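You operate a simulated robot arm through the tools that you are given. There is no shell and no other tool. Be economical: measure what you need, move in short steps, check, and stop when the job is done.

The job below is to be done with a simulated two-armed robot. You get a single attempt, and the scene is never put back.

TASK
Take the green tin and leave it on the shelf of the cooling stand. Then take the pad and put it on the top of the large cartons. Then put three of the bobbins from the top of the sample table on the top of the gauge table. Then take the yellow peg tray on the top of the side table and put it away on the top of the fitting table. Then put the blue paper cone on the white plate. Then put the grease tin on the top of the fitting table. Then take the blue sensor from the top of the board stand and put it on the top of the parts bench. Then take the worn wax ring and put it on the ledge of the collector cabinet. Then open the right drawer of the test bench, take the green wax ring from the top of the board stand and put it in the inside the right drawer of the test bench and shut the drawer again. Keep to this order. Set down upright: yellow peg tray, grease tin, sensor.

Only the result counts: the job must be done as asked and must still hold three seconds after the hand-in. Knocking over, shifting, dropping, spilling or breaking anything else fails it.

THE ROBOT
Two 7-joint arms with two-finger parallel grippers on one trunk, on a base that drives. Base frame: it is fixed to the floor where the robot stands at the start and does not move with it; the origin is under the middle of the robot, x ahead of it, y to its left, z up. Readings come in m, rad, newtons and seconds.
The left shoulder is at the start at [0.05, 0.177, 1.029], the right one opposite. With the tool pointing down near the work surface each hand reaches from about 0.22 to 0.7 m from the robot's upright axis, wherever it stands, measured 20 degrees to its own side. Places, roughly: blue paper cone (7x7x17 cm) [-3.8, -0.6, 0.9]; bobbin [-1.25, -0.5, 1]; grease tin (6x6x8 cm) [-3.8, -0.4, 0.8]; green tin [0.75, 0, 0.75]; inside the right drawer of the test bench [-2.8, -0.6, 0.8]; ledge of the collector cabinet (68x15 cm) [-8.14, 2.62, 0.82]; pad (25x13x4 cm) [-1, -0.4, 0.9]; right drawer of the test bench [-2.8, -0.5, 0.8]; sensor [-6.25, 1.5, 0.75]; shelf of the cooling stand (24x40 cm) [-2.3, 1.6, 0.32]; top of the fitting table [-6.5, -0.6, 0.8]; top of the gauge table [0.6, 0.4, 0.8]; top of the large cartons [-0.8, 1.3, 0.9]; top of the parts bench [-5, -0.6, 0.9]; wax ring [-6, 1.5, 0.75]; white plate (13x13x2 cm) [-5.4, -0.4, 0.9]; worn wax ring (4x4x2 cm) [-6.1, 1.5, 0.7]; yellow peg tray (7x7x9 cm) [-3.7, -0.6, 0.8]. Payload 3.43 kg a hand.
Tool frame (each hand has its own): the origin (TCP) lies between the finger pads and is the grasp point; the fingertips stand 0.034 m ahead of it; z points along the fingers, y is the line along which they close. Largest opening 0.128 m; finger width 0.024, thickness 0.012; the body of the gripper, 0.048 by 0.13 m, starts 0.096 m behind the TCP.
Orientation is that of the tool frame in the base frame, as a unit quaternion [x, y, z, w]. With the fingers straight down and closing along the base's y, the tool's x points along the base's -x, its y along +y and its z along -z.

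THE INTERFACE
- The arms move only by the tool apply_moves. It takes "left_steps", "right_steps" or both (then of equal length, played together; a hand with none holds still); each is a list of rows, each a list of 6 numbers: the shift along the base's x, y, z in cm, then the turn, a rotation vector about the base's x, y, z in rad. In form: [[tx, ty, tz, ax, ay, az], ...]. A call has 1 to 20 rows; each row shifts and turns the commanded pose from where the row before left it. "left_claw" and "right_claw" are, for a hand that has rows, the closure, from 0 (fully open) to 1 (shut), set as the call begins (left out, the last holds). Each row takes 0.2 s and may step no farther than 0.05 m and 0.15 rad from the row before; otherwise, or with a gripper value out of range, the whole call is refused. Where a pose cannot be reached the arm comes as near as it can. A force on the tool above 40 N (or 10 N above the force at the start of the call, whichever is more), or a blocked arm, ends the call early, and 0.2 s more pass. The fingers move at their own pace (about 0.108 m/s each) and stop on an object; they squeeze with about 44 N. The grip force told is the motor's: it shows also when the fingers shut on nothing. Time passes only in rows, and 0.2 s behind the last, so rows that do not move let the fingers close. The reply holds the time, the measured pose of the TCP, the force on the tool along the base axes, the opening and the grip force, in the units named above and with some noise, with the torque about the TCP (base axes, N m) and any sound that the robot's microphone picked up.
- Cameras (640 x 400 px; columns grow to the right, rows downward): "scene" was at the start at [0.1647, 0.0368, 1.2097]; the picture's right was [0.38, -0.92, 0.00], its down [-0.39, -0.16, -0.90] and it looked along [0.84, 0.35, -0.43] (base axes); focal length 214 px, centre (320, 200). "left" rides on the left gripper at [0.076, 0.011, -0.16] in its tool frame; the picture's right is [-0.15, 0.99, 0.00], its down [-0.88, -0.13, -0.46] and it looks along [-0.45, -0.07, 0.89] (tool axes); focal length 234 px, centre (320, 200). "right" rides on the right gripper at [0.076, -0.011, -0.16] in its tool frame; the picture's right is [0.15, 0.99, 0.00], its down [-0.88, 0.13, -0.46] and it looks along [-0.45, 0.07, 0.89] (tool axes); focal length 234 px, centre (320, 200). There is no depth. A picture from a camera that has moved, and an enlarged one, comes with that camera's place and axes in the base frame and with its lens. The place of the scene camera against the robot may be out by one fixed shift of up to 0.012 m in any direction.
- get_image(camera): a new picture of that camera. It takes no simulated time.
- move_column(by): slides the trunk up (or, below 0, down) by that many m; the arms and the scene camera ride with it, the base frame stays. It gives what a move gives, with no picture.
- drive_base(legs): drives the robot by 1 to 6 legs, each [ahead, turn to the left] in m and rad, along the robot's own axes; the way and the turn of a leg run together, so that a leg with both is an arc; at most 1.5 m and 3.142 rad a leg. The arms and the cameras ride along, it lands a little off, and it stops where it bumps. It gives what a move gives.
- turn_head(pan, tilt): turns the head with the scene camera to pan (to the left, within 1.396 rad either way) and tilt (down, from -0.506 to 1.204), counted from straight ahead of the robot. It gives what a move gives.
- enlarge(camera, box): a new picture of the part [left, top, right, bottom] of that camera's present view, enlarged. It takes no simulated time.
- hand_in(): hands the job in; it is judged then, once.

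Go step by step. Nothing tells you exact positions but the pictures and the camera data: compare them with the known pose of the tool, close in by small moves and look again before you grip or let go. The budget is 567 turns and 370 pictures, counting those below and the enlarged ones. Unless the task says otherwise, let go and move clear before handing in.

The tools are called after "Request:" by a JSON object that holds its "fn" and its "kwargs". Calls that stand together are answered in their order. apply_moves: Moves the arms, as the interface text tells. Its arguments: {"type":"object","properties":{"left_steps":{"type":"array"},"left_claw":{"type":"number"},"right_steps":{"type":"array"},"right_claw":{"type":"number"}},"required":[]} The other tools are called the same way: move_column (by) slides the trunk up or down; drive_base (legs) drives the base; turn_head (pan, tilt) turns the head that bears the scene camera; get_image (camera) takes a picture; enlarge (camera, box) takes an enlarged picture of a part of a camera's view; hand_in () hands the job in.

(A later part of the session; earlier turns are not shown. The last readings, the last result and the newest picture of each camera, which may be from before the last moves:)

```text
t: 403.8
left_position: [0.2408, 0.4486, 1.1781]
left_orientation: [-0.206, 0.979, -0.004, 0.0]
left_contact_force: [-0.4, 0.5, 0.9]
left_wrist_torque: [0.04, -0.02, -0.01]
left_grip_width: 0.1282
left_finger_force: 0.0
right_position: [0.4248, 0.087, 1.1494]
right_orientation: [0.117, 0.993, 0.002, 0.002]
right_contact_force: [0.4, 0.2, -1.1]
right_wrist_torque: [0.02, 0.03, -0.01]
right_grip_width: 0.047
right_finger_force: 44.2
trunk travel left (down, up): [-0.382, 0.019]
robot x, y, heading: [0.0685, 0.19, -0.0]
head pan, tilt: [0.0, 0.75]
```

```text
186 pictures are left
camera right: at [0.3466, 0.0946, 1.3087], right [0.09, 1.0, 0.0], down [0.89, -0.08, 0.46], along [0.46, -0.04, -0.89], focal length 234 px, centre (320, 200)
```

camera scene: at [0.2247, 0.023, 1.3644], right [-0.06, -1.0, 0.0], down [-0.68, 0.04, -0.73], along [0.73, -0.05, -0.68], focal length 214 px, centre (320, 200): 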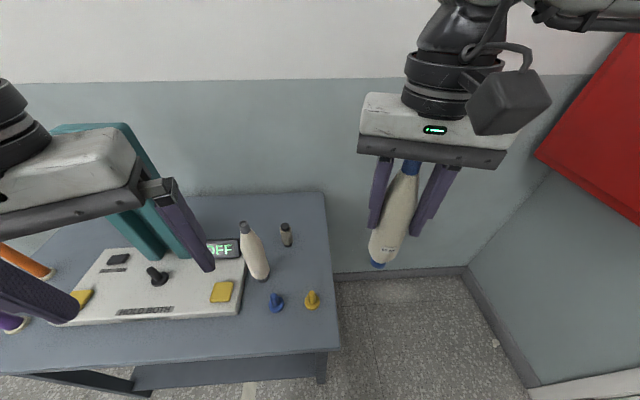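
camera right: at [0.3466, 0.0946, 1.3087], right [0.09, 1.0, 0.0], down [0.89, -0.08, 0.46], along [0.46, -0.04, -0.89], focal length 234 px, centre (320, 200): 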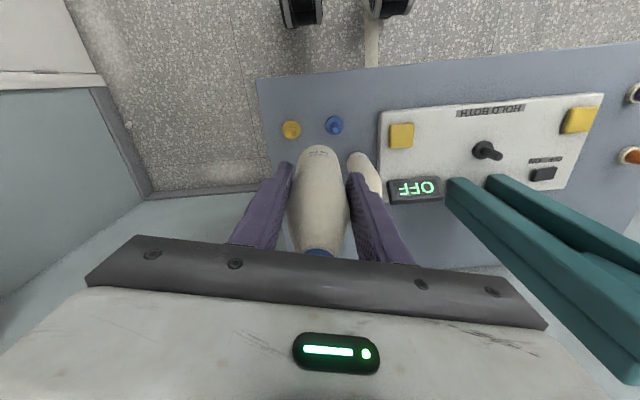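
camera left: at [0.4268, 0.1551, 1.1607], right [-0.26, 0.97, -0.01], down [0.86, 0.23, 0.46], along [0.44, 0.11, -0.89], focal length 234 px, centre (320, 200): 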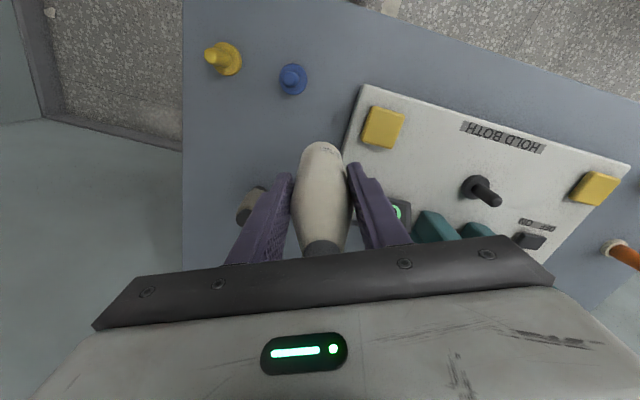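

Request:
{"fn": "apply_moves", "kwargs": {"right_steps": [[1, -2.5, 0, 0, 0, 0], [2.5, -1.8, 0, 0, 0, 0], [3, -1.4, -1, 0, 0, 0], [3, 0, -2, 0, 0, 0], [2, 0, -3, 0, 0, 0], [0, 0, -4, 0, 0, 0], [0, 0, 0, 0, 0, 0]]}}

Request:
{"fn": "get_image", "kwargs": {"camera": "right"}}

Request:
{"fn": "get_image", "kwargs": {"camera": "scene"}}

```text
t: 405.4
left_position: [0.2404, 0.4498, 1.1773]
left_orientation: [-0.206, 0.979, -0.004, 0.001]
left_contact_force: [0.3, -0.5, -0.9]
left_wrist_torque: [-0.03, 0.03, -0.03]
left_grip_width: 0.128
left_finger_force: 0.0
right_position: [0.5379, 0.0309, 1.0484]
right_orientation: [0.116, 0.993, 0.001, 0.002]
right_contact_force: [0.1, -0.5, -0.5]
right_wrist_torque: [0.0, 0.02, 0.01]
right_grip_width: 0.0471
right_finger_force: 44.2
trunk travel left (down, up): [-0.382, 0.019]
robot x, y, heading: [0.0673, 0.1931, 0.006]
head pan, tilt: [0.0, 0.75]
```

```text
185 pictures are left
camera right: at [0.4606, 0.0381, 1.2073], right [0.09, 1.0, 0.0], down [0.89, -0.08, 0.46], along [0.46, -0.04, -0.89], focal length 234 px, centre (320, 200)
```

right: 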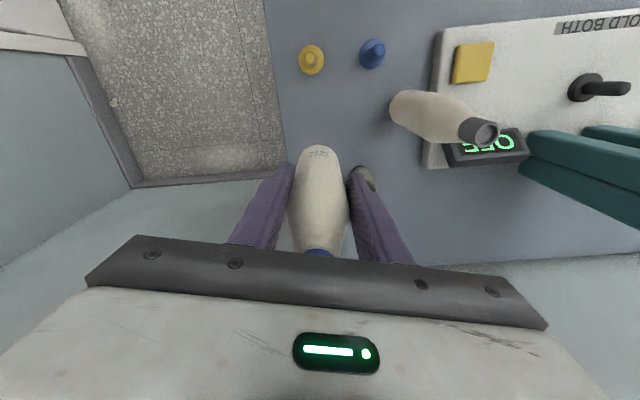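

```text
184 pictures are left
camera scene: at [0.232, 0.1938, 1.3644], right [0.0, -1.0, 0.0], down [-0.68, 0.0, -0.73], along [0.73, 0.0, -0.68], focal length 214 px, centre (320, 200)
```

scene: 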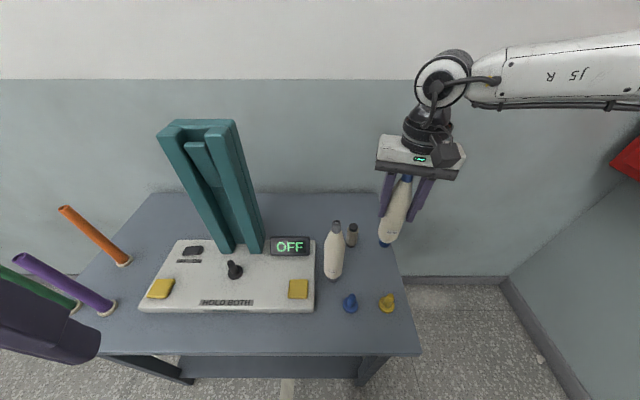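

Request:
{"fn": "apply_moves", "kwargs": {"right_steps": [[0, 0, -3, 0, 0, 0], [0, 0, -3, 0, 0, 0], [0, 0, -2, 0, 0, 0], [0, 0, -1, 0, 0, 0], [0, 0, 0, 0, 0, 0]]}}

Request:
{"fn": "apply_moves", "kwargs": {"right_steps": [[0, 0, -0.4, 0, 0, 0], [0, 0, -0.4, 0, 0, 0], [0, 0, -0.3, 0, 0, 0], [0, 0, 0, 0, 0, 0]]}}

Request:
{"fn": "enlarge", "kwargs": {"camera": "scene", "box": [310, 160, 470, 320]}}

```text
t: 406.6
left_position: [0.2391, 0.45, 1.179]
left_orientation: [-0.206, 0.979, -0.004, 0.001]
left_contact_force: [0.1, 0.2, -0.4]
left_wrist_torque: [-0.02, 0.01, 0.01]
left_grip_width: 0.1278
left_finger_force: 0.1
right_position: [0.5347, 0.0244, 0.961]
right_orientation: [0.117, 0.993, 0.003, 0.001]
right_contact_force: [-0.3, -0.8, -0.4]
right_wrist_torque: [0.02, 0.03, 0.0]
right_grip_width: 0.0473
right_finger_force: 43.8
right hand out of reach, approached as far as the arm can: row 3, 4
trunk travel left (down, up): [-0.382, 0.019]
robot x, y, heading: [0.0714, 0.1912, 0.002]
head pan, tilt: [0.0, 0.75]
```

```text
t: 407.6
left_position: [0.241, 0.4495, 1.1775]
left_orientation: [-0.207, 0.978, -0.005, 0.001]
left_contact_force: [0.1, 0.4, 0.2]
left_wrist_torque: [0.02, 0.0, 0.0]
left_grip_width: 0.1281
left_finger_force: 0.0
right_position: [0.5319, 0.0211, 0.9527]
right_orientation: [0.116, 0.993, 0.003, 0.002]
right_contact_force: [-0.1, 0.5, -1.4]
right_wrist_torque: [0.0, 0.02, -0.01]
right_grip_width: 0.0469
right_finger_force: 44.2
right hand out of reach, approached as far as the arm can: row 2
trunk travel left (down, up): [-0.382, 0.019]
robot x, y, heading: [0.0664, 0.1914, 0.008]
head pan, tilt: [0.0, 0.75]
```

```text
2.50 times, centred on (390, 240) of scene
camera zoom: at [0.2322, 0.1937, 1.3643], right [0.0, -1.0, 0.0], down [-0.68, 0.0, -0.73], along [0.73, 0.0, -0.68], focal length 536 px, centre (145, 100)
```

zoom: 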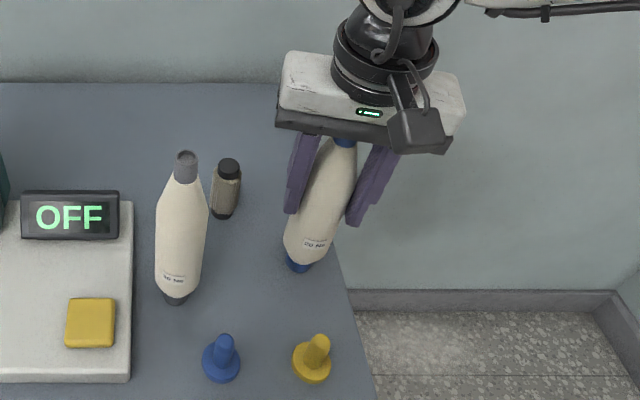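

Request:
{"fn": "move_column", "kwargs": {"by": -0.004}}

Request:
{"fn": "move_column", "kwargs": {"by": -0.004}}

```text
t: 408.1
left_position: [0.2403, 0.448, 1.1739]
left_orientation: [-0.206, 0.979, -0.004, 0.001]
left_contact_force: [1.4, 0.3, -0.4]
left_wrist_torque: [0.02, 0.03, 0.02]
left_grip_width: 0.1279
left_finger_force: 0.0
right_position: [0.5322, 0.0209, 0.949]
right_orientation: [0.116, 0.993, 0.002, 0.002]
right_contact_force: [-0.3, 0.1, -1.0]
right_wrist_torque: [-0.02, -0.01, 0.0]
right_grip_width: 0.047
right_finger_force: 44.1
trunk travel left (down, up): [-0.378, 0.023]
robot x, y, heading: [0.0695, 0.1963, 0.003]
head pan, tilt: [0.0, 0.75]
```

```text
t: 408.6
left_position: [0.2394, 0.4496, 1.1702]
left_orientation: [-0.206, 0.979, -0.004, 0.001]
left_contact_force: [-0.4, -0.8, 0.1]
left_wrist_torque: [0.0, 0.0, -0.02]
left_grip_width: 0.128
left_finger_force: 0.0
right_position: [0.5322, 0.0214, 0.9465]
right_orientation: [0.117, 0.993, 0.002, 0.002]
right_contact_force: [-0.3, 0.9, 1.7]
right_wrist_torque: [-0.1, 0.08, 0.03]
right_grip_width: 0.047
right_finger_force: 43.6
trunk travel left (down, up): [-0.374, 0.027]
robot x, y, heading: [0.072, 0.194, 0.004]
head pan, tilt: [0.0, 0.75]
```

Contact. Release and lift.

Request:
{"fn": "apply_moves", "kwargs": {"right_steps": [[0, 0, 0, 0, 0, 0], [0, 0, 0, 0, 0, 0], [0, 0, 0, 0, 0, 0]], "right_claw": 0.42}}

Request:
{"fn": "apply_moves", "kwargs": {"right_steps": [[0, 0, 0, 0, 0, 0], [0, 0, 1, 0, 0, 0], [0, 0, 2, 0, 0, 0], [0, 0, 3, 0, 0, 0], [0, 0, 3, 0, 0, 0], [0, 0, 3, 0, 0, 0], [0, 0, 3, 0, 0, 0], [0, 0, 3, 0, 0, 0]], "right_claw": 0.2}}

Request:
{"fn": "get_image", "kwargs": {"camera": "scene"}}

```text
t: 409.4
left_position: [0.2409, 0.4492, 1.1707]
left_orientation: [-0.206, 0.978, -0.004, 0.001]
left_contact_force: [-0.2, 0.0, 0.6]
left_wrist_torque: [0.01, -0.06, -0.01]
left_grip_width: 0.1279
left_finger_force: 0.0
right_position: [0.5324, 0.0218, 0.9456]
right_orientation: [0.116, 0.993, 0.002, 0.002]
right_contact_force: [-0.7, -0.2, -0.1]
right_wrist_torque: [-0.02, 0.01, 0.04]
right_grip_width: 0.0743
right_finger_force: 0.0
trunk travel left (down, up): [-0.374, 0.027]
robot x, y, heading: [0.0693, 0.1914, 0.004]
head pan, tilt: [0.0, 0.75]
```

```text
t: 411.2
left_position: [0.239, 0.4491, 1.1698]
left_orientation: [-0.207, 0.978, -0.004, 0.001]
left_contact_force: [0.6, -0.1, 0.1]
left_wrist_torque: [-0.03, 0.01, -0.05]
left_grip_width: 0.1279
left_finger_force: 0.1
right_position: [0.5322, 0.0208, 1.1242]
right_orientation: [0.117, 0.993, 0.003, 0.002]
right_contact_force: [0.6, 0.0, -0.1]
right_wrist_torque: [-0.02, -0.01, 0.01]
right_grip_width: 0.1022
right_finger_force: 0.1
trunk travel left (down, up): [-0.374, 0.027]
robot x, y, heading: [0.0697, 0.1908, 0.008]
head pan, tilt: [0.0, 0.75]
```

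```text
182 pictures are left
camera scene: at [0.2319, 0.1938, 1.3564], right [0.0, -1.0, 0.0], down [-0.68, 0.0, -0.73], along [0.73, 0.0, -0.68], focal length 214 px, centre (320, 200)
```

scene: 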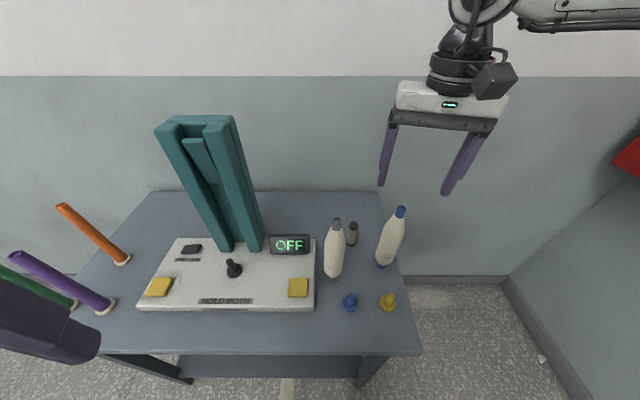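

Both bobbins stand. For the third one (green) I'll reverse to the sample table again.

Request:
{"fn": "apply_moves", "kwargs": {"right_steps": [[-2, -2, 2, 0, 0, 0], [-4, -2, 1, 0, 0, 0], [-4, -1, 0, 0, 0, 0], [-4, -1, 0, 0, 0, 0]], "right_claw": 0.35}}

Request:
{"fn": "drive_base", "kwargs": {"legs": [[0, -0.055], [-1.34, 0], [0, -1.525]]}}

Request:
{"fn": "move_column", "kwargs": {"by": 0.026}}

Request:
{"fn": "get_image", "kwargs": {"camera": "scene"}}

```text
t: 412.2
left_position: [0.2384, 0.449, 1.1702]
left_orientation: [-0.205, 0.979, -0.004, 0.002]
left_contact_force: [0.1, -0.5, -0.3]
left_wrist_torque: [0.0, -0.03, 0.0]
left_grip_width: 0.1279
left_finger_force: 0.0
right_position: [0.3914, -0.0383, 1.1556]
right_orientation: [0.117, 0.993, 0.002, 0.002]
right_contact_force: [0.3, 0.0, -0.2]
right_wrist_torque: [0.03, -0.02, -0.01]
right_grip_width: 0.0831
right_finger_force: 0.0
trunk travel left (down, up): [-0.374, 0.027]
robot x, y, heading: [0.0719, 0.1915, -0.001]
head pan, tilt: [0.0, 0.75]
```

```text
t: 423.1
left_position: [-1.0161, 0.0856, 1.1696]
left_orientation: [0.542, 0.84, -0.003, -0.002]
left_contact_force: [-0.4, -0.5, -0.1]
left_wrist_torque: [0.02, 0.03, 0.0]
left_grip_width: 0.128
left_finger_force: 0.1
right_position: [-1.5031, -0.0712, 1.1561]
right_orientation: [0.783, 0.622, 0.0, 0.003]
right_contact_force: [-0.5, -0.6, -0.5]
right_wrist_torque: [-0.01, -0.01, 0.01]
right_grip_width: 0.0832
right_finger_force: 0.0
trunk travel left (down, up): [-0.374, 0.027]
robot x, y, heading: [-1.2767, 0.2536, -1.56]
head pan, tilt: [0.0, 0.75]
```

```text
t: 423.8
left_position: [-1.0155, 0.0844, 1.196]
left_orientation: [0.542, 0.84, -0.005, -0.003]
left_contact_force: [-0.2, 0.0, 1.0]
left_wrist_torque: [0.02, 0.0, 0.03]
left_grip_width: 0.1278
left_finger_force: 0.0
right_position: [-1.5018, -0.0702, 1.1798]
right_orientation: [0.782, 0.623, 0.0, 0.003]
right_contact_force: [-0.2, 0.2, -0.3]
right_wrist_torque: [-0.03, 0.02, 0.0]
right_grip_width: 0.0834
right_finger_force: 0.0
trunk travel left (down, up): [-0.4, 0.001]
robot x, y, heading: [-1.2717, 0.2557, -1.555]
head pan, tilt: [0.0, 0.75]
```

```text
181 pictures are left
camera scene: at [-1.2634, 0.1021, 1.3824], right [-1.0, -0.01, 0.0], down [-0.01, 0.68, -0.73], along [0.01, -0.73, -0.68], focal length 214 px, centre (320, 200)
```

scene: 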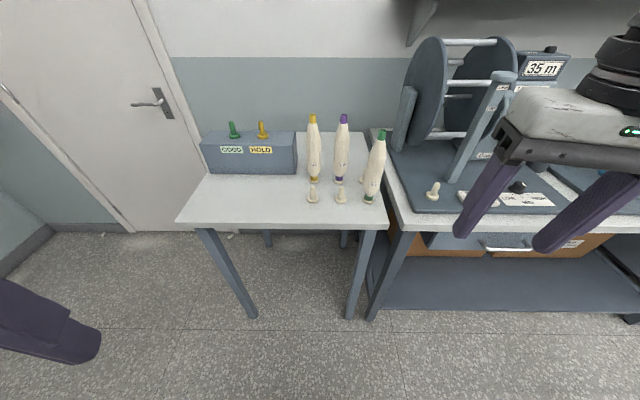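

Request:
{"fn": "apply_moves", "kwargs": {"right_steps": [[3, 0, 2, 0, 0, 0], [3, 0, 2, 0, 0, 0], [2, 0, 0, 0, 0, 0]]}}

Request:
{"fn": "drive_base", "kwargs": {"legs": [[0.25, 0]]}}

Request:
{"fn": "apply_moves", "kwargs": {"right_steps": [[0, -3, 0, 0, 0, 0], [0, -3, 0, 0, 0, 0], [0, -2, 0, 0, 0, 0], [0, 0, 0, 0, 0, 0]]}}

Request:
{"fn": "get_image", "kwargs": {"camera": "right"}}

Request:
{"fn": "get_image", "kwargs": {"camera": "scene"}}

```text
t: 424.6
left_position: [-1.015, 0.0844, 1.197]
left_orientation: [0.542, 0.84, -0.004, -0.002]
left_contact_force: [0.2, -1.1, 0.1]
left_wrist_torque: [0.01, 0.0, 0.03]
left_grip_width: 0.1282
left_finger_force: 0.0
right_position: [-1.4225, -0.0707, 1.2215]
right_orientation: [0.783, 0.623, 0.0, 0.003]
right_contact_force: [0.4, 0.0, 0.3]
right_wrist_torque: [0.0, -0.02, 0.0]
right_grip_width: 0.0831
right_finger_force: 0.2
trunk travel left (down, up): [-0.4, 0.001]
robot x, y, heading: [-1.2769, 0.252, -1.559]
head pan, tilt: [0.0, 0.75]
```

```text
t: 426.4
left_position: [-1.0115, -0.1643, 1.1953]
left_orientation: [0.542, 0.841, -0.003, -0.003]
left_contact_force: [-0.6, 0.7, -0.4]
left_wrist_torque: [0.03, 0.0, 0.0]
left_grip_width: 0.1281
left_finger_force: 0.1
right_position: [-1.4183, -0.3216, 1.2203]
right_orientation: [0.781, 0.624, 0.0, 0.003]
right_contact_force: [-0.2, 0.1, -0.3]
right_wrist_torque: [0.0, -0.02, -0.03]
right_grip_width: 0.083
right_finger_force: 0.1
trunk travel left (down, up): [-0.4, 0.001]
robot x, y, heading: [-1.2695, 0.0064, -1.558]
head pan, tilt: [0.0, 0.75]
```

```text
t: 427.4
left_position: [-1.0128, -0.1642, 1.1957]
left_orientation: [0.541, 0.841, -0.005, -0.003]
left_contact_force: [0.2, -0.3, -0.1]
left_wrist_torque: [-0.02, -0.03, -0.01]
left_grip_width: 0.1277
left_finger_force: 0.0
right_position: [-1.4178, -0.4006, 1.2213]
right_orientation: [0.781, 0.624, -0.001, 0.003]
right_contact_force: [-0.8, -0.3, 0.5]
right_wrist_torque: [-0.02, 0.02, 0.0]
right_grip_width: 0.0834
right_finger_force: 0.0
trunk travel left (down, up): [-0.4, 0.001]
robot x, y, heading: [-1.27, 0.0074, -1.56]
head pan, tilt: [0.0, 0.75]
```

```text
180 pictures are left
camera right: at [-1.4139, -0.3221, 1.3797], right [1.0, -0.08, 0.0], down [-0.07, -0.88, 0.46], along [-0.03, -0.46, -0.89], focal length 234 px, centre (320, 200)
```

right: 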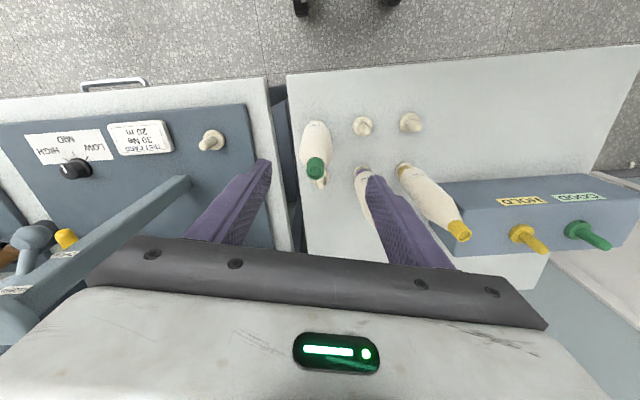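

```text
179 pictures are left
camera scene: at [-1.2597, -0.1469, 1.3824], right [-1.0, -0.01, 0.0], down [-0.01, 0.68, -0.73], along [0.01, -0.73, -0.68], focal length 214 px, centre (320, 200)
```

scene: 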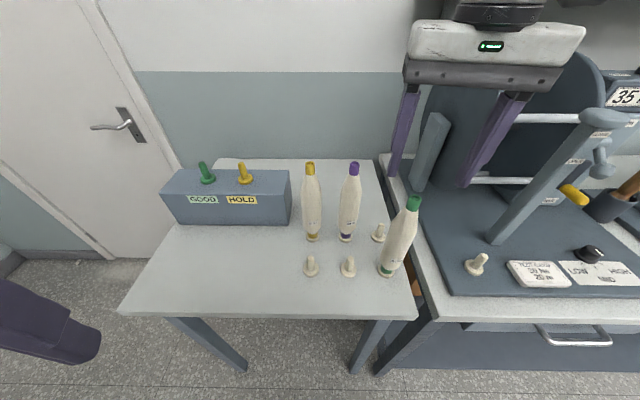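

Request:
{"fn": "apply_moves", "kwargs": {"right_steps": [[-0.6, -0.7, -2, 0, 0, 0], [0, 0, -4, 0, 0, 0], [0, 0, -2, 0, 0, 0], [0, 0, 0, 0, 0, 0]]}}

Request:
{"fn": "get_image", "kwargs": {"camera": "right"}}

```text
t: 428.4
left_position: [-1.0115, -0.1634, 1.1967]
left_orientation: [0.541, 0.841, -0.004, -0.003]
left_contact_force: [-0.2, 0.8, -1.1]
left_wrist_torque: [0.02, 0.0, 0.06]
left_grip_width: 0.128
left_finger_force: 0.0
right_position: [-1.4245, -0.4081, 1.1424]
right_orientation: [0.782, 0.623, 0.0, 0.003]
right_contact_force: [0.1, 0.0, 0.6]
right_wrist_torque: [-0.03, 0.01, 0.0]
right_grip_width: 0.0832
right_finger_force: 0.0
trunk travel left (down, up): [-0.4, 0.001]
robot x, y, heading: [-1.2735, 0.0045, -1.555]
head pan, tilt: [0.0, 0.75]
```

```text
178 pictures are left
camera right: at [-1.4203, -0.3297, 1.2999], right [1.0, -0.08, 0.0], down [-0.07, -0.89, 0.46], along [-0.03, -0.46, -0.89], focal length 234 px, centre (320, 200)
```

right: 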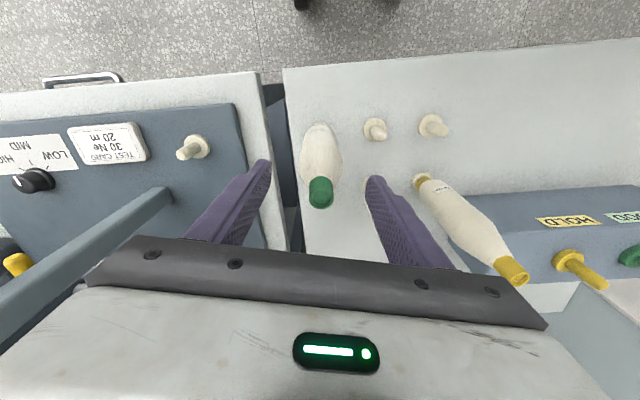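

Request:
{"fn": "apply_moves", "kwargs": {"right_steps": [[0, 0, -3, 0, 0, 0], [0, 0, -3, 0, 0, 0], [0, 0, -2.6, 0, 0, 0], [0, 0, 0, 0, 0, 0]]}}

Request:
{"fn": "apply_moves", "kwargs": {"right_steps": [[0, 0, 0, 0, 0, 0], [0, 0, 0, 0, 0, 0], [0, 0, 0, 0, 0, 0]], "right_claw": 1}}

Request:
{"fn": "apply_moves", "kwargs": {"right_steps": [[0, 0, 1, 0, 0, 0], [0, 0, 3, 0, 0, 0], [0, 0, 4, 0, 0, 0], [0, 0, 3, 0, 0, 0], [0, 4, 0, 0, 0, 0], [0, 4, 0, 0, 0, 0], [0, 4, 0, 0, 0, 0], [0, 4, 0, 0, 0, 0], [0, 0, 0, 0, 0, 0]]}}

Request:
{"fn": "get_image", "kwargs": {"camera": "scene"}}

```text
t: 429.4
left_position: [-1.0124, -0.1635, 1.1951]
left_orientation: [0.541, 0.841, -0.004, -0.003]
left_contact_force: [-0.1, -0.1, 0.5]
left_wrist_torque: [0.03, -0.02, 0.02]
left_grip_width: 0.1279
left_finger_force: 0.0
right_position: [-1.4236, -0.4079, 1.0552]
right_orientation: [0.781, 0.624, 0.0, 0.002]
right_contact_force: [-0.8, -0.2, -1.0]
right_wrist_torque: [0.01, 0.0, 0.02]
right_grip_width: 0.0831
right_finger_force: 0.1
trunk travel left (down, up): [-0.4, 0.001]
robot x, y, heading: [-1.2724, 0.009, -1.557]
head pan, tilt: [0.0, 0.75]
```

```text
t: 430.2
left_position: [-1.0123, -0.1644, 1.1964]
left_orientation: [0.543, 0.84, -0.003, -0.003]
left_contact_force: [0.5, 0.0, -0.5]
left_wrist_torque: [0.03, -0.04, 0.02]
left_grip_width: 0.1278
left_finger_force: 0.0
right_position: [-1.4249, -0.409, 1.0549]
right_orientation: [0.782, 0.624, 0.0, 0.003]
right_contact_force: [-1.0, 0.0, 0.5]
right_wrist_torque: [0.0, 0.0, 0.0]
right_grip_width: 0.0467
right_finger_force: 43.8
trunk travel left (down, up): [-0.4, 0.001]
robot x, y, heading: [-1.2665, 0.005, -1.56]
head pan, tilt: [0.0, 0.75]
```

```text
t: 432.2
left_position: [-1.0119, -0.1658, 1.195]
left_orientation: [0.542, 0.841, -0.004, -0.003]
left_contact_force: [0.0, 0.0, 0.3]
left_wrist_torque: [-0.01, 0.01, -0.01]
left_grip_width: 0.1281
left_finger_force: 0.1
right_position: [-1.4242, -0.2479, 1.1654]
right_orientation: [0.783, 0.623, 0.0, 0.003]
right_contact_force: [1.1, 0.2, -1.8]
right_wrist_torque: [0.02, 0.0, 0.03]
right_grip_width: 0.0468
right_finger_force: 44.0
trunk travel left (down, up): [-0.4, 0.001]
robot x, y, heading: [-1.2702, 0.0062, -1.559]
head pan, tilt: [0.0, 0.75]
```

```text
177 pictures are left
camera scene: at [-1.2597, -0.148, 1.3822], right [-1.0, -0.01, 0.0], down [-0.01, 0.68, -0.73], along [0.01, -0.73, -0.68], focal length 214 px, centre (320, 200)
```

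scene: 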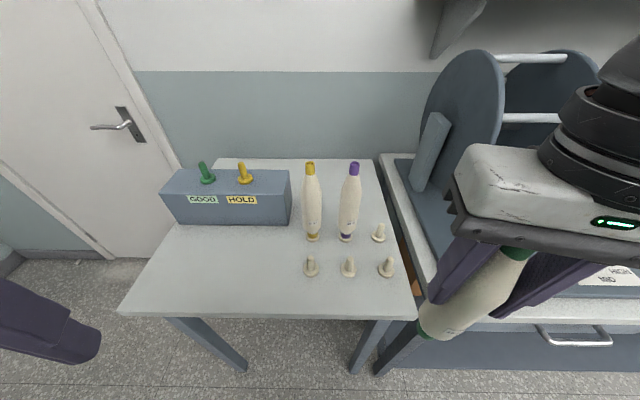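

Request:
{"fn": "drive_base", "kwargs": {"legs": [[-0.34, 0], [0, 1.46], [1.2, 0], [0, 0.1]]}}

Request:
{"fn": "apply_moves", "kwargs": {"right_steps": [[2, -4, 0, 0, 0, 0], [3, -3, 0, 0, 0, 0], [3, -3, 0, 0, 0, 0], [4, -2, 0, 0, 0, 0]]}}

```text
t: 444.2
left_position: [0.0893, 0.454, 1.1962]
left_orientation: [-0.19, 0.982, -0.005, 0.001]
left_contact_force: [0.1, 0.2, -0.2]
left_wrist_torque: [-0.02, -0.01, 0.04]
left_grip_width: 0.128
left_finger_force: 0.0
right_position: [0.156, 0.037, 1.1658]
right_orientation: [0.134, 0.991, 0.002, 0.002]
right_contact_force: [0.0, -1.2, -1.6]
right_wrist_torque: [0.04, -0.01, -0.03]
right_grip_width: 0.0468
right_finger_force: 44.4
trunk travel left (down, up): [-0.4, 0.001]
robot x, y, heading: [-0.0914, 0.2032, -0.029]
head pan, tilt: [0.0, 0.75]
```

```text
t: 445.2
left_position: [0.0905, 0.4539, 1.1954]
left_orientation: [-0.19, 0.982, -0.004, 0.0]
left_contact_force: [0.2, 0.0, -0.1]
left_wrist_torque: [0.04, 0.04, 0.0]
left_grip_width: 0.1277
left_finger_force: 0.0
right_position: [0.2749, -0.0845, 1.1648]
right_orientation: [0.133, 0.991, 0.002, 0.002]
right_contact_force: [0.6, 0.1, -1.4]
right_wrist_torque: [0.01, 0.02, 0.0]
right_grip_width: 0.0468
right_finger_force: 43.7
trunk travel left (down, up): [-0.4, 0.001]
robot x, y, heading: [-0.0904, 0.1995, -0.025]
head pan, tilt: [0.0, 0.75]
```

Request:
{"fn": "drive_base", "kwargs": {"legs": [[0.155, 0.025]]}}

Request:
{"fn": "apply_moves", "kwargs": {"right_steps": [[4, -0.5, 0, 0, 0, 0], [4, 0, 0, 0, 0, 0], [4, 0, 0, 0, 0, 0], [4, 0, 0, 0, 0, 0], [4, 0, -1, 0, 0, 0], [2.5, 0, -2, 0, 0, 0], [0, 0, 0, 0, 0, 0]]}}

Request:
{"fn": "get_image", "kwargs": {"camera": "scene"}}

Request:
{"fn": "get_image", "kwargs": {"camera": "right"}}

```text
t: 446.6
left_position: [0.2392, 0.4553, 1.1956]
left_orientation: [-0.202, 0.979, -0.004, 0.001]
left_contact_force: [-0.1, 0.6, 0.3]
left_wrist_torque: [0.0, 0.04, 0.02]
left_grip_width: 0.1281
left_finger_force: 0.1
right_position: [0.4382, -0.0771, 1.1656]
right_orientation: [0.121, 0.993, 0.002, 0.002]
right_contact_force: [0.0, -0.6, -1.9]
right_wrist_torque: [-0.01, 0.05, -0.01]
right_grip_width: 0.0468
right_finger_force: 44.0
trunk travel left (down, up): [-0.4, 0.001]
robot x, y, heading: [0.0615, 0.1966, -0.004]
head pan, tilt: [0.0, 0.75]
```

```text
t: 448.2
left_position: [0.2382, 0.4536, 1.196]
left_orientation: [-0.202, 0.979, -0.004, 0.001]
left_contact_force: [0.8, -0.2, -0.8]
left_wrist_torque: [-0.01, -0.01, 0.01]
left_grip_width: 0.128
left_finger_force: 0.0
right_position: [0.6431, -0.0912, 1.1325]
right_orientation: [0.122, 0.993, 0.002, 0.003]
right_contact_force: [-0.2, -1.2, -1.3]
right_wrist_torque: [0.03, -0.02, -0.02]
right_grip_width: 0.0468
right_finger_force: 44.2
right hand out of reach, approached as far as the arm can: row 6
trunk travel left (down, up): [-0.4, 0.001]
robot x, y, heading: [0.0676, 0.199, -0.008]
head pan, tilt: [0.0, 0.75]
```

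```text
176 pictures are left
camera scene: at [0.2283, 0.1988, 1.3822], right [-0.01, -1.0, 0.0], down [-0.68, 0.0, -0.73], along [0.73, 0.0, -0.68], focal length 214 px, centre (320, 200)
```

scene: 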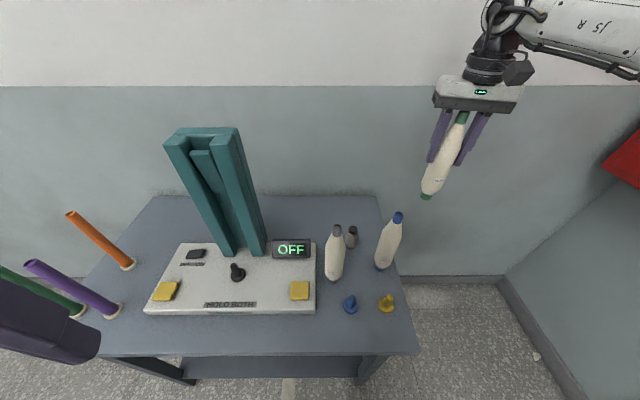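

```text
175 pictures are left
camera right: at [0.5645, -0.0827, 1.2911], right [0.1, 1.0, 0.0], down [0.88, -0.09, 0.46], along [0.46, -0.04, -0.89], focal length 234 px, centre (320, 200)
```

right: 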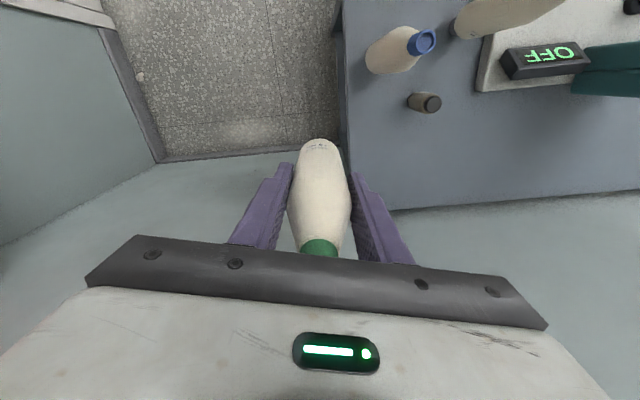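

Request:
{"fn": "apply_moves", "kwargs": {"right_steps": [[0.5, 3, -1, 0, 0, 0], [0.3, 3, -1, 0, 0, 0], [0, 3, -1, 0, 0, 0], [0, 3, -2, 0, 0, 0], [0, 0, -3, 0, 0, 0], [0, 0, 0, 0, 0, 0]]}}

Request:
{"fn": "get_image", "kwargs": {"camera": "right"}}

Request:
{"fn": "enlarge", "kwargs": {"camera": "scene", "box": [310, 100, 510, 320]}}

```text
t: 449.6
left_position: [0.2387, 0.4543, 1.1947]
left_orientation: [-0.202, 0.979, -0.005, 0.001]
left_contact_force: [-0.1, 0.4, -0.7]
left_wrist_torque: [-0.02, -0.01, -0.01]
left_grip_width: 0.128
left_finger_force: 0.1
right_position: [0.5923, -0.0074, 1.0511]
right_orientation: [0.121, 0.993, 0.004, 0.003]
right_contact_force: [-0.4, -0.1, -1.6]
right_wrist_torque: [0.0, -0.01, -0.01]
right_grip_width: 0.0472
right_finger_force: 44.1
right hand out of reach, approached as far as the arm can: row 1, 2, 3, 4
trunk travel left (down, up): [-0.4, 0.001]
robot x, y, heading: [0.0653, 0.1957, -0.002]
head pan, tilt: [0.0, 0.75]
```

```text
174 pictures are left
camera right: at [0.5146, 0.0002, 1.2104], right [0.1, 1.0, 0.01], down [0.88, -0.09, 0.46], along [0.46, -0.04, -0.89], focal length 234 px, centre (320, 200)
```

right: 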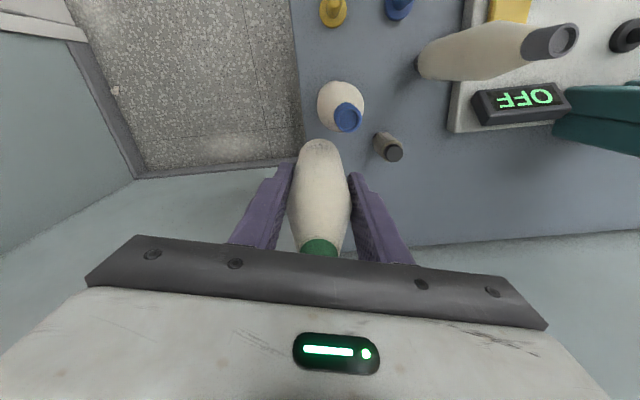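

```text
1.82 times, centred on (410, 210) of scene
camera zoom: at [0.2276, 0.1991, 1.3824], right [-0.01, -1.0, 0.0], down [-0.68, 0.0, -0.73], along [0.73, 0.0, -0.68], focal length 390 px, centre (156, 182)
```

zoom: 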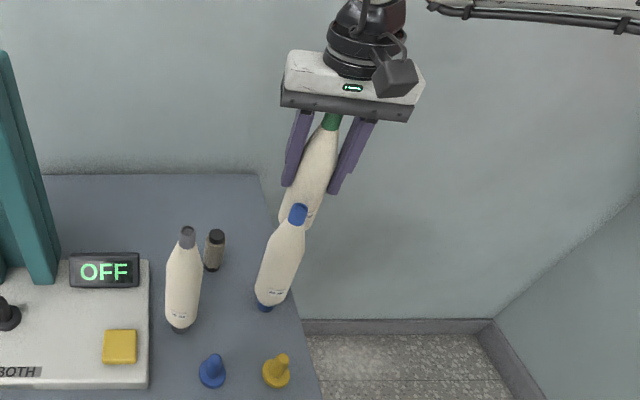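

Too close to the blue one: I'll back out to the side, then swing the base left slightly to bring the bobbin in at the table's far right corner.

Request:
{"fn": "apply_moves", "kwargs": {"right_steps": [[0, -3, 0, 0, 0, 0], [0, -3, 1, 0, 0, 0], [0, -3, 2, 0, 0, 0], [3, -1, 2, 0, 0, 0], [3, 0, 2, 0, 0, 0], [0, 0, 0, 0, 0, 0]]}}

Request:
{"fn": "get_image", "kwargs": {"camera": "scene"}}

```text
t: 451.0
left_position: [0.2387, 0.4553, 1.1952]
left_orientation: [-0.201, 0.979, -0.006, 0.0]
left_contact_force: [0.0, -0.3, -0.6]
left_wrist_torque: [-0.02, 0.03, 0.01]
left_grip_width: 0.128
left_finger_force: 0.1
right_position: [0.6496, -0.1083, 1.1202]
right_orientation: [0.123, 0.992, 0.003, 0.003]
right_contact_force: [-0.9, 0.4, -1.5]
right_wrist_torque: [-0.01, 0.02, 0.0]
right_grip_width: 0.0465
right_finger_force: 43.9
right hand out of reach, approached as far as the arm can: row 5
trunk travel left (down, up): [-0.4, 0.001]
robot x, y, heading: [0.0663, 0.1982, -0.005]
head pan, tilt: [0.0, 0.75]
```

```text
172 pictures are left
camera scene: at [0.2276, 0.1992, 1.3824], right [-0.01, -1.0, 0.0], down [-0.68, 0.0, -0.73], along [0.73, 0.0, -0.68], focal length 214 px, centre (320, 200)
```

scene: 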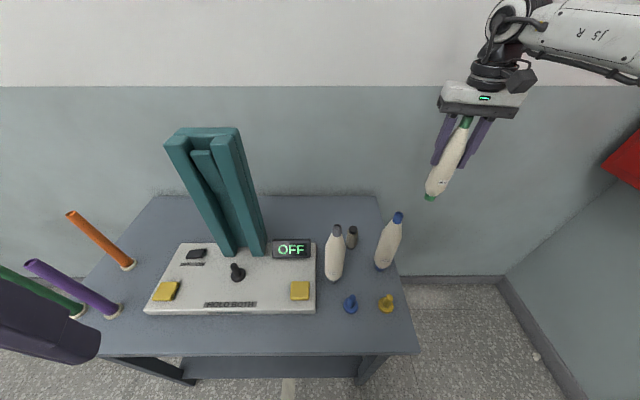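

Request:
{"fn": "drive_base", "kwargs": {"legs": [[0, 0.22]]}}

Request:
{"fn": "apply_moves", "kwargs": {"right_steps": [[0, 0, -3, 0, 0, 0], [0, 0, -3, 0, 0, 0], [0, 0, -3, 0, 0, 0], [0, 0, -2, 0, 0, 0], [0, 0, 0, 0, 0, 0]]}}

Request:
{"fn": "get_image", "kwargs": {"camera": "right"}}

Request:
{"fn": "get_image", "kwargs": {"camera": "scene"}}

```text
t: 452.2
left_position: [0.1787, 0.4869, 1.1958]
left_orientation: [-0.308, 0.951, -0.004, 0.001]
left_contact_force: [-0.2, 0.2, 0.5]
left_wrist_torque: [-0.01, -0.02, 0.0]
left_grip_width: 0.1279
left_finger_force: 0.0
right_position: [0.7026, 0.028, 1.1194]
right_orientation: [0.012, 1.0, 0.002, 0.003]
right_contact_force: [-0.9, -0.5, -1.0]
right_wrist_torque: [-0.05, 0.02, -0.01]
right_grip_width: 0.0468
right_finger_force: 43.7
trunk travel left (down, up): [-0.4, 0.001]
robot x, y, heading: [0.0653, 0.1997, 0.219]
head pan, tilt: [0.0, 0.75]
```

```text
t: 453.4
left_position: [0.1787, 0.4859, 1.1958]
left_orientation: [-0.308, 0.951, -0.004, 0.001]
left_contact_force: [0.0, -0.6, -1.1]
left_wrist_torque: [-0.01, 0.0, 0.0]
left_grip_width: 0.128
left_finger_force: 0.0
right_position: [0.6951, 0.0238, 1.0122]
right_orientation: [0.012, 1.0, 0.004, 0.004]
right_contact_force: [0.1, -0.8, -0.5]
right_wrist_torque: [-0.01, -0.01, -0.06]
right_grip_width: 0.0468
right_finger_force: 44.1
right hand out of reach, approached as far as the arm can: row 3, 4
trunk travel left (down, up): [-0.4, 0.001]
robot x, y, heading: [0.0656, 0.1959, 0.21]
head pan, tilt: [0.0, 0.75]
```

```text
171 pictures are left
camera right: at [0.6168, 0.0138, 1.1706], right [-0.12, 0.99, 0.01], down [0.88, 0.11, 0.46], along [0.46, 0.06, -0.89], focal length 234 px, centre (320, 200)
```

right: 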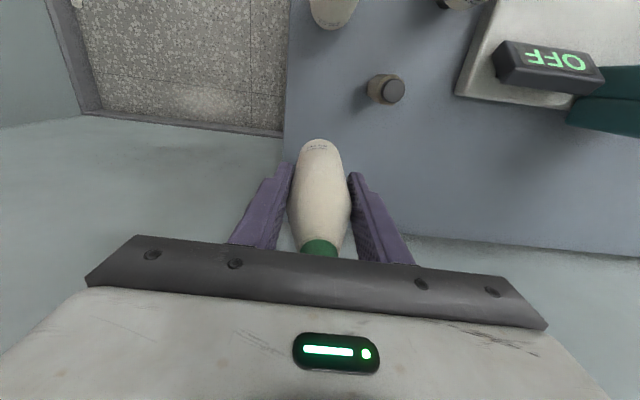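

```text
170 pictures are left
camera scene: at [0.2243, 0.2322, 1.3823], right [0.21, -0.98, 0.0], down [-0.67, -0.14, -0.73], along [0.71, 0.16, -0.68], focal length 214 px, centre (320, 200)
```

scene: 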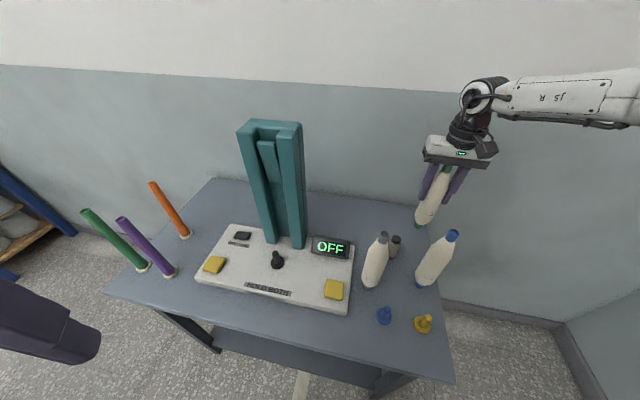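

Lower with the trunk now.

Request:
{"fn": "move_column", "kwargs": {"by": -0.052}}

Request:
{"fn": "move_column", "kwargs": {"by": -0.008}}

Request:
{"fn": "move_column", "kwargs": {"by": -0.004}}

Request:
{"fn": "move_column", "kwargs": {"by": -0.003}}

```text
t: 454.3
left_position: [0.1784, 0.4842, 1.1436]
left_orientation: [-0.308, 0.952, -0.004, 0.001]
left_contact_force: [0.7, 0.2, -0.2]
left_wrist_torque: [-0.02, -0.02, -0.02]
left_grip_width: 0.1282
left_finger_force: 0.1
right_position: [0.6938, 0.0231, 0.9605]
right_orientation: [0.012, 1.0, 0.004, 0.004]
right_contact_force: [0.6, -0.4, -1.9]
right_wrist_torque: [0.02, 0.04, -0.02]
right_grip_width: 0.047
right_finger_force: 44.1
trunk travel left (down, up): [-0.348, 0.053]
robot x, y, heading: [0.0631, 0.1985, 0.216]
head pan, tilt: [0.0, 0.75]
```

```text
t: 454.9
left_position: [0.1781, 0.4859, 1.1361]
left_orientation: [-0.308, 0.951, -0.004, 0.001]
left_contact_force: [0.6, 0.6, 0.1]
left_wrist_torque: [-0.02, 0.03, -0.01]
left_grip_width: 0.128
left_finger_force: 0.0
right_position: [0.6952, 0.0233, 0.9519]
right_orientation: [0.012, 1.0, 0.003, 0.005]
right_contact_force: [0.9, -0.5, -1.5]
right_wrist_torque: [0.0, 0.01, -0.02]
right_grip_width: 0.047
right_finger_force: 43.6
trunk travel left (down, up): [-0.34, 0.061]
robot x, y, heading: [0.0638, 0.195, 0.217]
head pan, tilt: [0.0, 0.75]
```

```text
t: 455.4
left_position: [0.1775, 0.4847, 1.1322]
left_orientation: [-0.309, 0.951, -0.004, 0.002]
left_contact_force: [0.8, 0.1, 0.0]
left_wrist_torque: [0.01, 0.01, 0.0]
left_grip_width: 0.1279
left_finger_force: 0.1
right_position: [0.6954, 0.0236, 0.9489]
right_orientation: [0.013, 1.0, 0.004, 0.004]
right_contact_force: [0.7, -0.7, -1.1]
right_wrist_torque: [0.03, 0.03, -0.01]
right_grip_width: 0.0471
right_finger_force: 43.9
trunk travel left (down, up): [-0.336, 0.065]
robot x, y, heading: [0.0618, 0.1992, 0.212]
head pan, tilt: [0.0, 0.75]
```

```text
t: 455.9
left_position: [0.1788, 0.4853, 1.1282]
left_orientation: [-0.308, 0.951, -0.003, 0.002]
left_contact_force: [-0.6, -0.6, 0.5]
left_wrist_torque: [0.0, 0.04, 0.01]
left_grip_width: 0.1278
left_finger_force: 0.1
right_position: [0.6962, 0.0225, 0.9454]
right_orientation: [0.012, 1.0, 0.004, 0.004]
right_contact_force: [0.1, 0.4, -1.0]
right_wrist_torque: [-0.01, 0.03, 0.04]
right_grip_width: 0.047
right_finger_force: 44.1
trunk travel left (down, up): [-0.333, 0.068]
robot x, y, heading: [0.0635, 0.1939, 0.21]
head pan, tilt: [0.0, 0.75]
```

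Request:
{"fn": "move_column", "kwargs": {"by": -0.003}}

```text
t: 456.4
left_position: [0.1774, 0.4855, 1.1266]
left_orientation: [-0.308, 0.951, -0.005, 0.002]
left_contact_force: [-0.8, -1.4, 0.6]
left_wrist_torque: [-0.01, 0.04, 0.0]
left_grip_width: 0.128
left_finger_force: 0.2
right_position: [0.6947, 0.0228, 0.9463]
right_orientation: [0.012, 1.0, 0.003, 0.007]
right_contact_force: [-3.1, -2.5, 13.5]
right_wrist_torque: [-0.3, 0.35, 0.0]
right_grip_width: 0.0468
right_finger_force: 44.0
trunk travel left (down, up): [-0.33, 0.071]
robot x, y, heading: [0.0607, 0.1961, 0.215]
head pan, tilt: [0.0, 0.75]
```

Contact. Release in two stages and lift.

Request:
{"fn": "apply_moves", "kwargs": {"right_steps": [[0, 0, 0, 0, 0, 0], [0, 0, 0, 0, 0, 0], [0, 0, 0, 0, 0, 0]], "right_claw": 0.42}}

Request:
{"fn": "apply_moves", "kwargs": {"right_steps": [[0, 0, 0, 0, 0, 0], [0, 0, 1, 0, 0, 0], [0, 0, 2, 0, 0, 0], [0, 0, 3, 0, 0, 0], [0, 0, 3, 0, 0, 0], [0, 0, 3, 0, 0, 0], [0, 0, 3, 0, 0, 0], [0, 0, 3, 0, 0, 0]], "right_claw": 0.25}}

Request:
{"fn": "get_image", "kwargs": {"camera": "scene"}}

```text
t: 457.2
left_position: [0.1774, 0.4862, 1.1257]
left_orientation: [-0.309, 0.951, -0.004, 0.001]
left_contact_force: [0.0, -0.1, 0.5]
left_wrist_torque: [0.01, -0.02, -0.04]
left_grip_width: 0.1281
left_finger_force: 0.1
right_position: [0.695, 0.0241, 0.9423]
right_orientation: [0.012, 1.0, 0.002, 0.005]
right_contact_force: [0.6, 0.4, 0.1]
right_wrist_torque: [-0.02, -0.01, -0.01]
right_grip_width: 0.0742
right_finger_force: 0.0
trunk travel left (down, up): [-0.33, 0.071]
robot x, y, heading: [0.0643, 0.1956, 0.214]
head pan, tilt: [0.0, 0.75]
```

```text
t: 459.0
left_position: [0.1779, 0.4864, 1.1262]
left_orientation: [-0.308, 0.951, -0.004, 0.002]
left_contact_force: [-0.3, 0.5, -0.8]
left_wrist_torque: [0.01, -0.01, 0.02]
left_grip_width: 0.1281
left_finger_force: 0.0
right_position: [0.6899, 0.0205, 1.1215]
right_orientation: [0.012, 1.0, 0.004, 0.005]
right_contact_force: [-0.3, -0.2, 1.1]
right_wrist_torque: [0.01, 0.0, 0.01]
right_grip_width: 0.0961
right_finger_force: 0.2
right hand out of reach, approached as far as the arm can: row 8
trunk travel left (down, up): [-0.33, 0.071]
robot x, y, heading: [0.0646, 0.2006, 0.216]
head pan, tilt: [0.0, 0.75]
```

```text
169 pictures are left
camera scene: at [0.2238, 0.2322, 1.3124], right [0.21, -0.98, 0.0], down [-0.67, -0.14, -0.73], along [0.71, 0.16, -0.68], focal length 214 px, centre (320, 200)
```

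scene: 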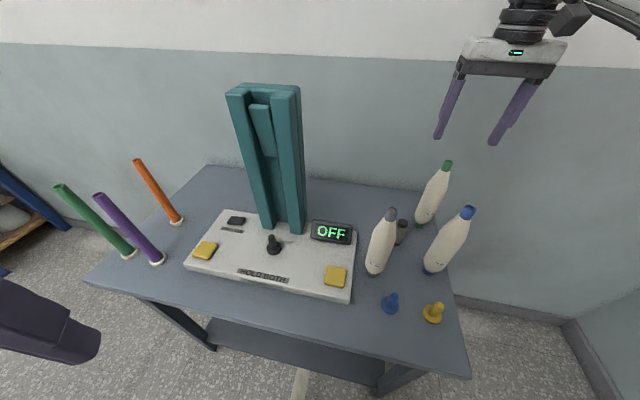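

All three bobbins stand on the gauge table. I'll withdraw and head to the side table.

Request:
{"fn": "drive_base", "kwargs": {"legs": [[0, -0.2]]}}

Request:
{"fn": "apply_moves", "kwargs": {"right_steps": [[-4, 0, 1, 0, 0, 0], [-4, 0, 0, 0, 0, 0], [-4, 0, 0, 0, 0, 0], [-4, 0, 0, 0, 0, 0], [-4, 0, 0, 0, 0, 0], [-4, 0, 0, 0, 0, 0]], "right_claw": 0}}

Request:
{"fn": "drive_base", "kwargs": {"legs": [[-0.3, 0], [0, 3.1], [1.5, 0], [1.5, 0]]}}

Request:
{"fn": "turn_head", "kwargs": {"pan": 0.6, "tilt": 0.45}}

Request:
{"fn": "get_image", "kwargs": {"camera": "scene"}}

```text
t: 460.2
left_position: [0.2332, 0.4578, 1.127]
left_orientation: [-0.211, 0.978, -0.004, 0.001]
left_contact_force: [0.2, 0.3, 0.1]
left_wrist_torque: [0.01, -0.02, 0.02]
left_grip_width: 0.1281
left_finger_force: 0.0
right_position: [0.6429, -0.0998, 1.1205]
right_orientation: [0.111, 0.994, 0.003, 0.006]
right_contact_force: [-0.4, 0.4, 0.2]
right_wrist_torque: [0.01, 0.02, -0.05]
right_grip_width: 0.096
right_finger_force: 0.0
trunk travel left (down, up): [-0.33, 0.071]
robot x, y, heading: [0.0668, 0.204, 0.012]
head pan, tilt: [0.0, 0.75]
```

```text
t: 461.6
left_position: [0.2329, 0.4582, 1.1257]
left_orientation: [-0.211, 0.977, -0.006, 0.002]
left_contact_force: [-0.4, 0.3, -0.4]
left_wrist_torque: [0.0, -0.02, 0.0]
left_grip_width: 0.1277
left_finger_force: 0.1
right_position: [0.4021, -0.0997, 1.1322]
right_orientation: [0.112, 0.994, 0.004, 0.005]
right_contact_force: [0.1, 0.0, 0.6]
right_wrist_torque: [0.02, -0.02, 0.01]
right_grip_width: 0.1279
right_finger_force: 0.1
trunk travel left (down, up): [-0.33, 0.071]
robot x, y, heading: [0.0623, 0.1994, 0.017]
head pan, tilt: [0.0, 0.75]
```

```text
t: 484.9
left_position: [-3.3998, 0.0252, 1.124]
left_orientation: [0.982, 0.187, 0.0, -0.006]
left_contact_force: [0.7, 0.0, 0.4]
left_wrist_torque: [-0.05, -0.01, 0.0]
left_grip_width: 0.128
left_finger_force: 0.0
right_position: [-3.5447, 0.5913, 1.1313]
right_orientation: [0.991, -0.136, -0.006, 0.004]
right_contact_force: [-0.8, -0.4, -0.9]
right_wrist_torque: [0.02, 0.01, -0.02]
right_grip_width: 0.1278
right_finger_force: 0.0
trunk travel left (down, up): [-0.33, 0.071]
robot x, y, heading: [-3.2198, 0.2796, 3.107]
head pan, tilt: [0.0, 0.75]
```

```text
t: 485.9
left_position: [-3.4005, 0.0249, 1.1262]
left_orientation: [0.982, 0.187, -0.001, -0.004]
left_contact_force: [0.9, 0.5, -0.1]
left_wrist_torque: [-0.01, 0.01, -0.04]
left_grip_width: 0.128
left_finger_force: 0.1
right_position: [-3.5449, 0.5905, 1.1311]
right_orientation: [0.991, -0.136, -0.006, 0.004]
right_contact_force: [0.7, 0.1, -0.1]
right_wrist_torque: [0.01, 0.0, -0.01]
right_grip_width: 0.1282
right_finger_force: 0.1
trunk travel left (down, up): [-0.33, 0.071]
robot x, y, heading: [-3.2225, 0.2762, 3.112]
head pan, tilt: [0.6, 0.45]
```

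```text
168 pictures are left
camera scene: at [-3.3583, 0.2313, 1.3388], right [-0.54, 0.84, 0.0], down [0.37, 0.23, -0.9], along [-0.76, -0.48, -0.44], focal length 214 px, centre (320, 200)
```

scene: 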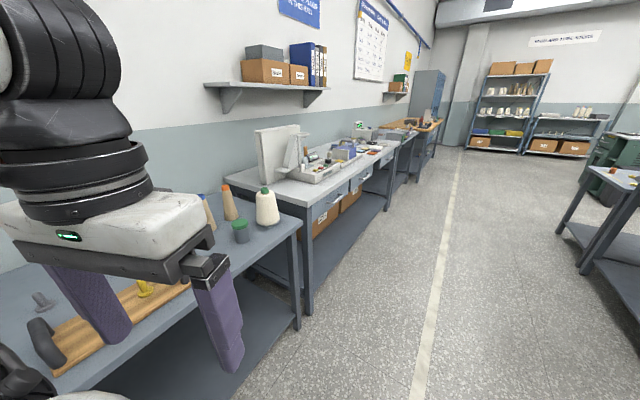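

Request:
{"fn": "drive_base", "kwargs": {"legs": [[0.48, 0], [0, 1.6]]}}

Request:
{"fn": "turn_head", "kwargs": {"pan": 0.0, "tilt": 0.6}}

Request:
{"fn": "get_image", "kwargs": {"camera": "scene"}}

```text
t: 492.7
left_position: [-3.4407, 0.123, 1.1257]
left_orientation: [0.543, 0.84, -0.004, -0.002]
left_contact_force: [0.3, -1.0, 0.4]
left_wrist_torque: [-0.01, 0.0, 0.0]
left_grip_width: 0.1283
left_finger_force: 0.0
right_position: [-3.9982, -0.0462, 1.1314]
right_orientation: [0.783, 0.622, -0.001, 0.007]
right_contact_force: [0.1, -0.6, 0.0]
right_wrist_torque: [0.0, -0.01, 0.01]
right_grip_width: 0.1284
right_finger_force: 0.0
trunk travel left (down, up): [-0.33, 0.071]
robot x, y, heading: [-3.7004, 0.291, -1.564]
head pan, tilt: [0.6, 0.45]
```

```text
t: 493.7
left_position: [-3.4413, 0.1235, 1.1266]
left_orientation: [0.543, 0.84, -0.004, -0.002]
left_contact_force: [-0.5, 0.0, 0.0]
left_wrist_torque: [0.04, -0.01, 0.01]
left_grip_width: 0.1281
left_finger_force: 0.1
right_position: [-3.9991, -0.0453, 1.1306]
right_orientation: [0.783, 0.622, -0.002, 0.007]
right_contact_force: [-0.2, 0.4, -0.8]
right_wrist_torque: [0.04, -0.02, -0.03]
right_grip_width: 0.1283
right_finger_force: 0.0
trunk travel left (down, up): [-0.33, 0.071]
robot x, y, heading: [-3.6974, 0.2894, -1.557]
head pan, tilt: [0.0, 0.6]
```

```text
167 pictures are left
camera scene: at [-3.6885, 0.1353, 1.3252], right [-1.0, -0.01, 0.0], down [-0.01, 0.56, -0.83], along [0.01, -0.83, -0.56], focal length 214 px, centre (320, 200)
```

scene: 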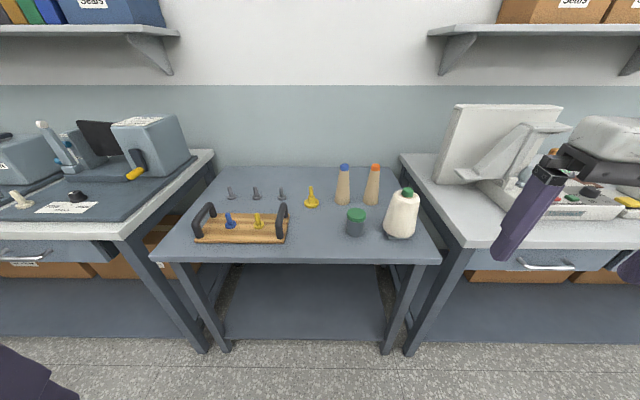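

Request:
{"fn": "enlarge", "kwargs": {"camera": "scene", "box": [160, 150, 440, 270]}}

Request:
{"fn": "enlarge", "kwargs": {"camera": "scene", "box": [320, 150, 430, 250]}}

```text
2.29 times, centred on (300, 210) of scene
camera zoom: at [-3.6885, 0.1353, 1.3252], right [-1.0, -0.01, 0.0], down [-0.01, 0.56, -0.83], along [0.01, -0.83, -0.56], focal length 490 px, centre (366, 177)
```

zoom: 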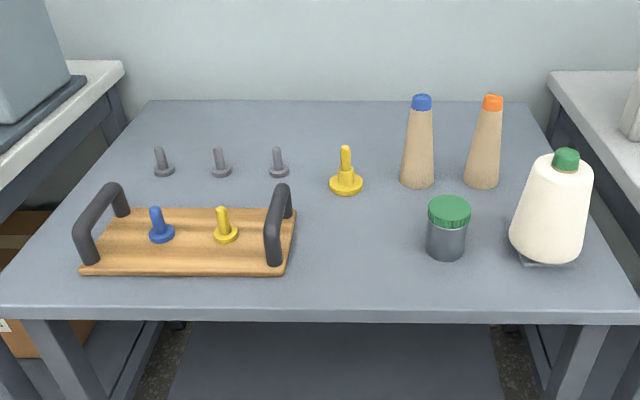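

```text
4.00 times, centred on (375, 200) of scene
camera zoom: at [-3.6885, 0.1353, 1.3252], right [-1.0, -0.01, 0.0], down [-0.01, 0.56, -0.83], along [0.01, -0.83, -0.56], focal length 858 px, centre (100, 200)
```

zoom: 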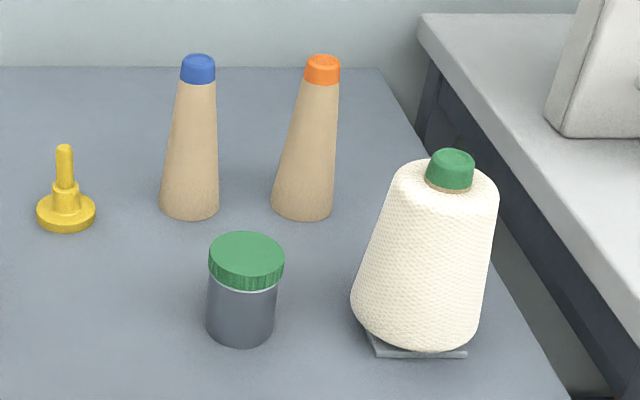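

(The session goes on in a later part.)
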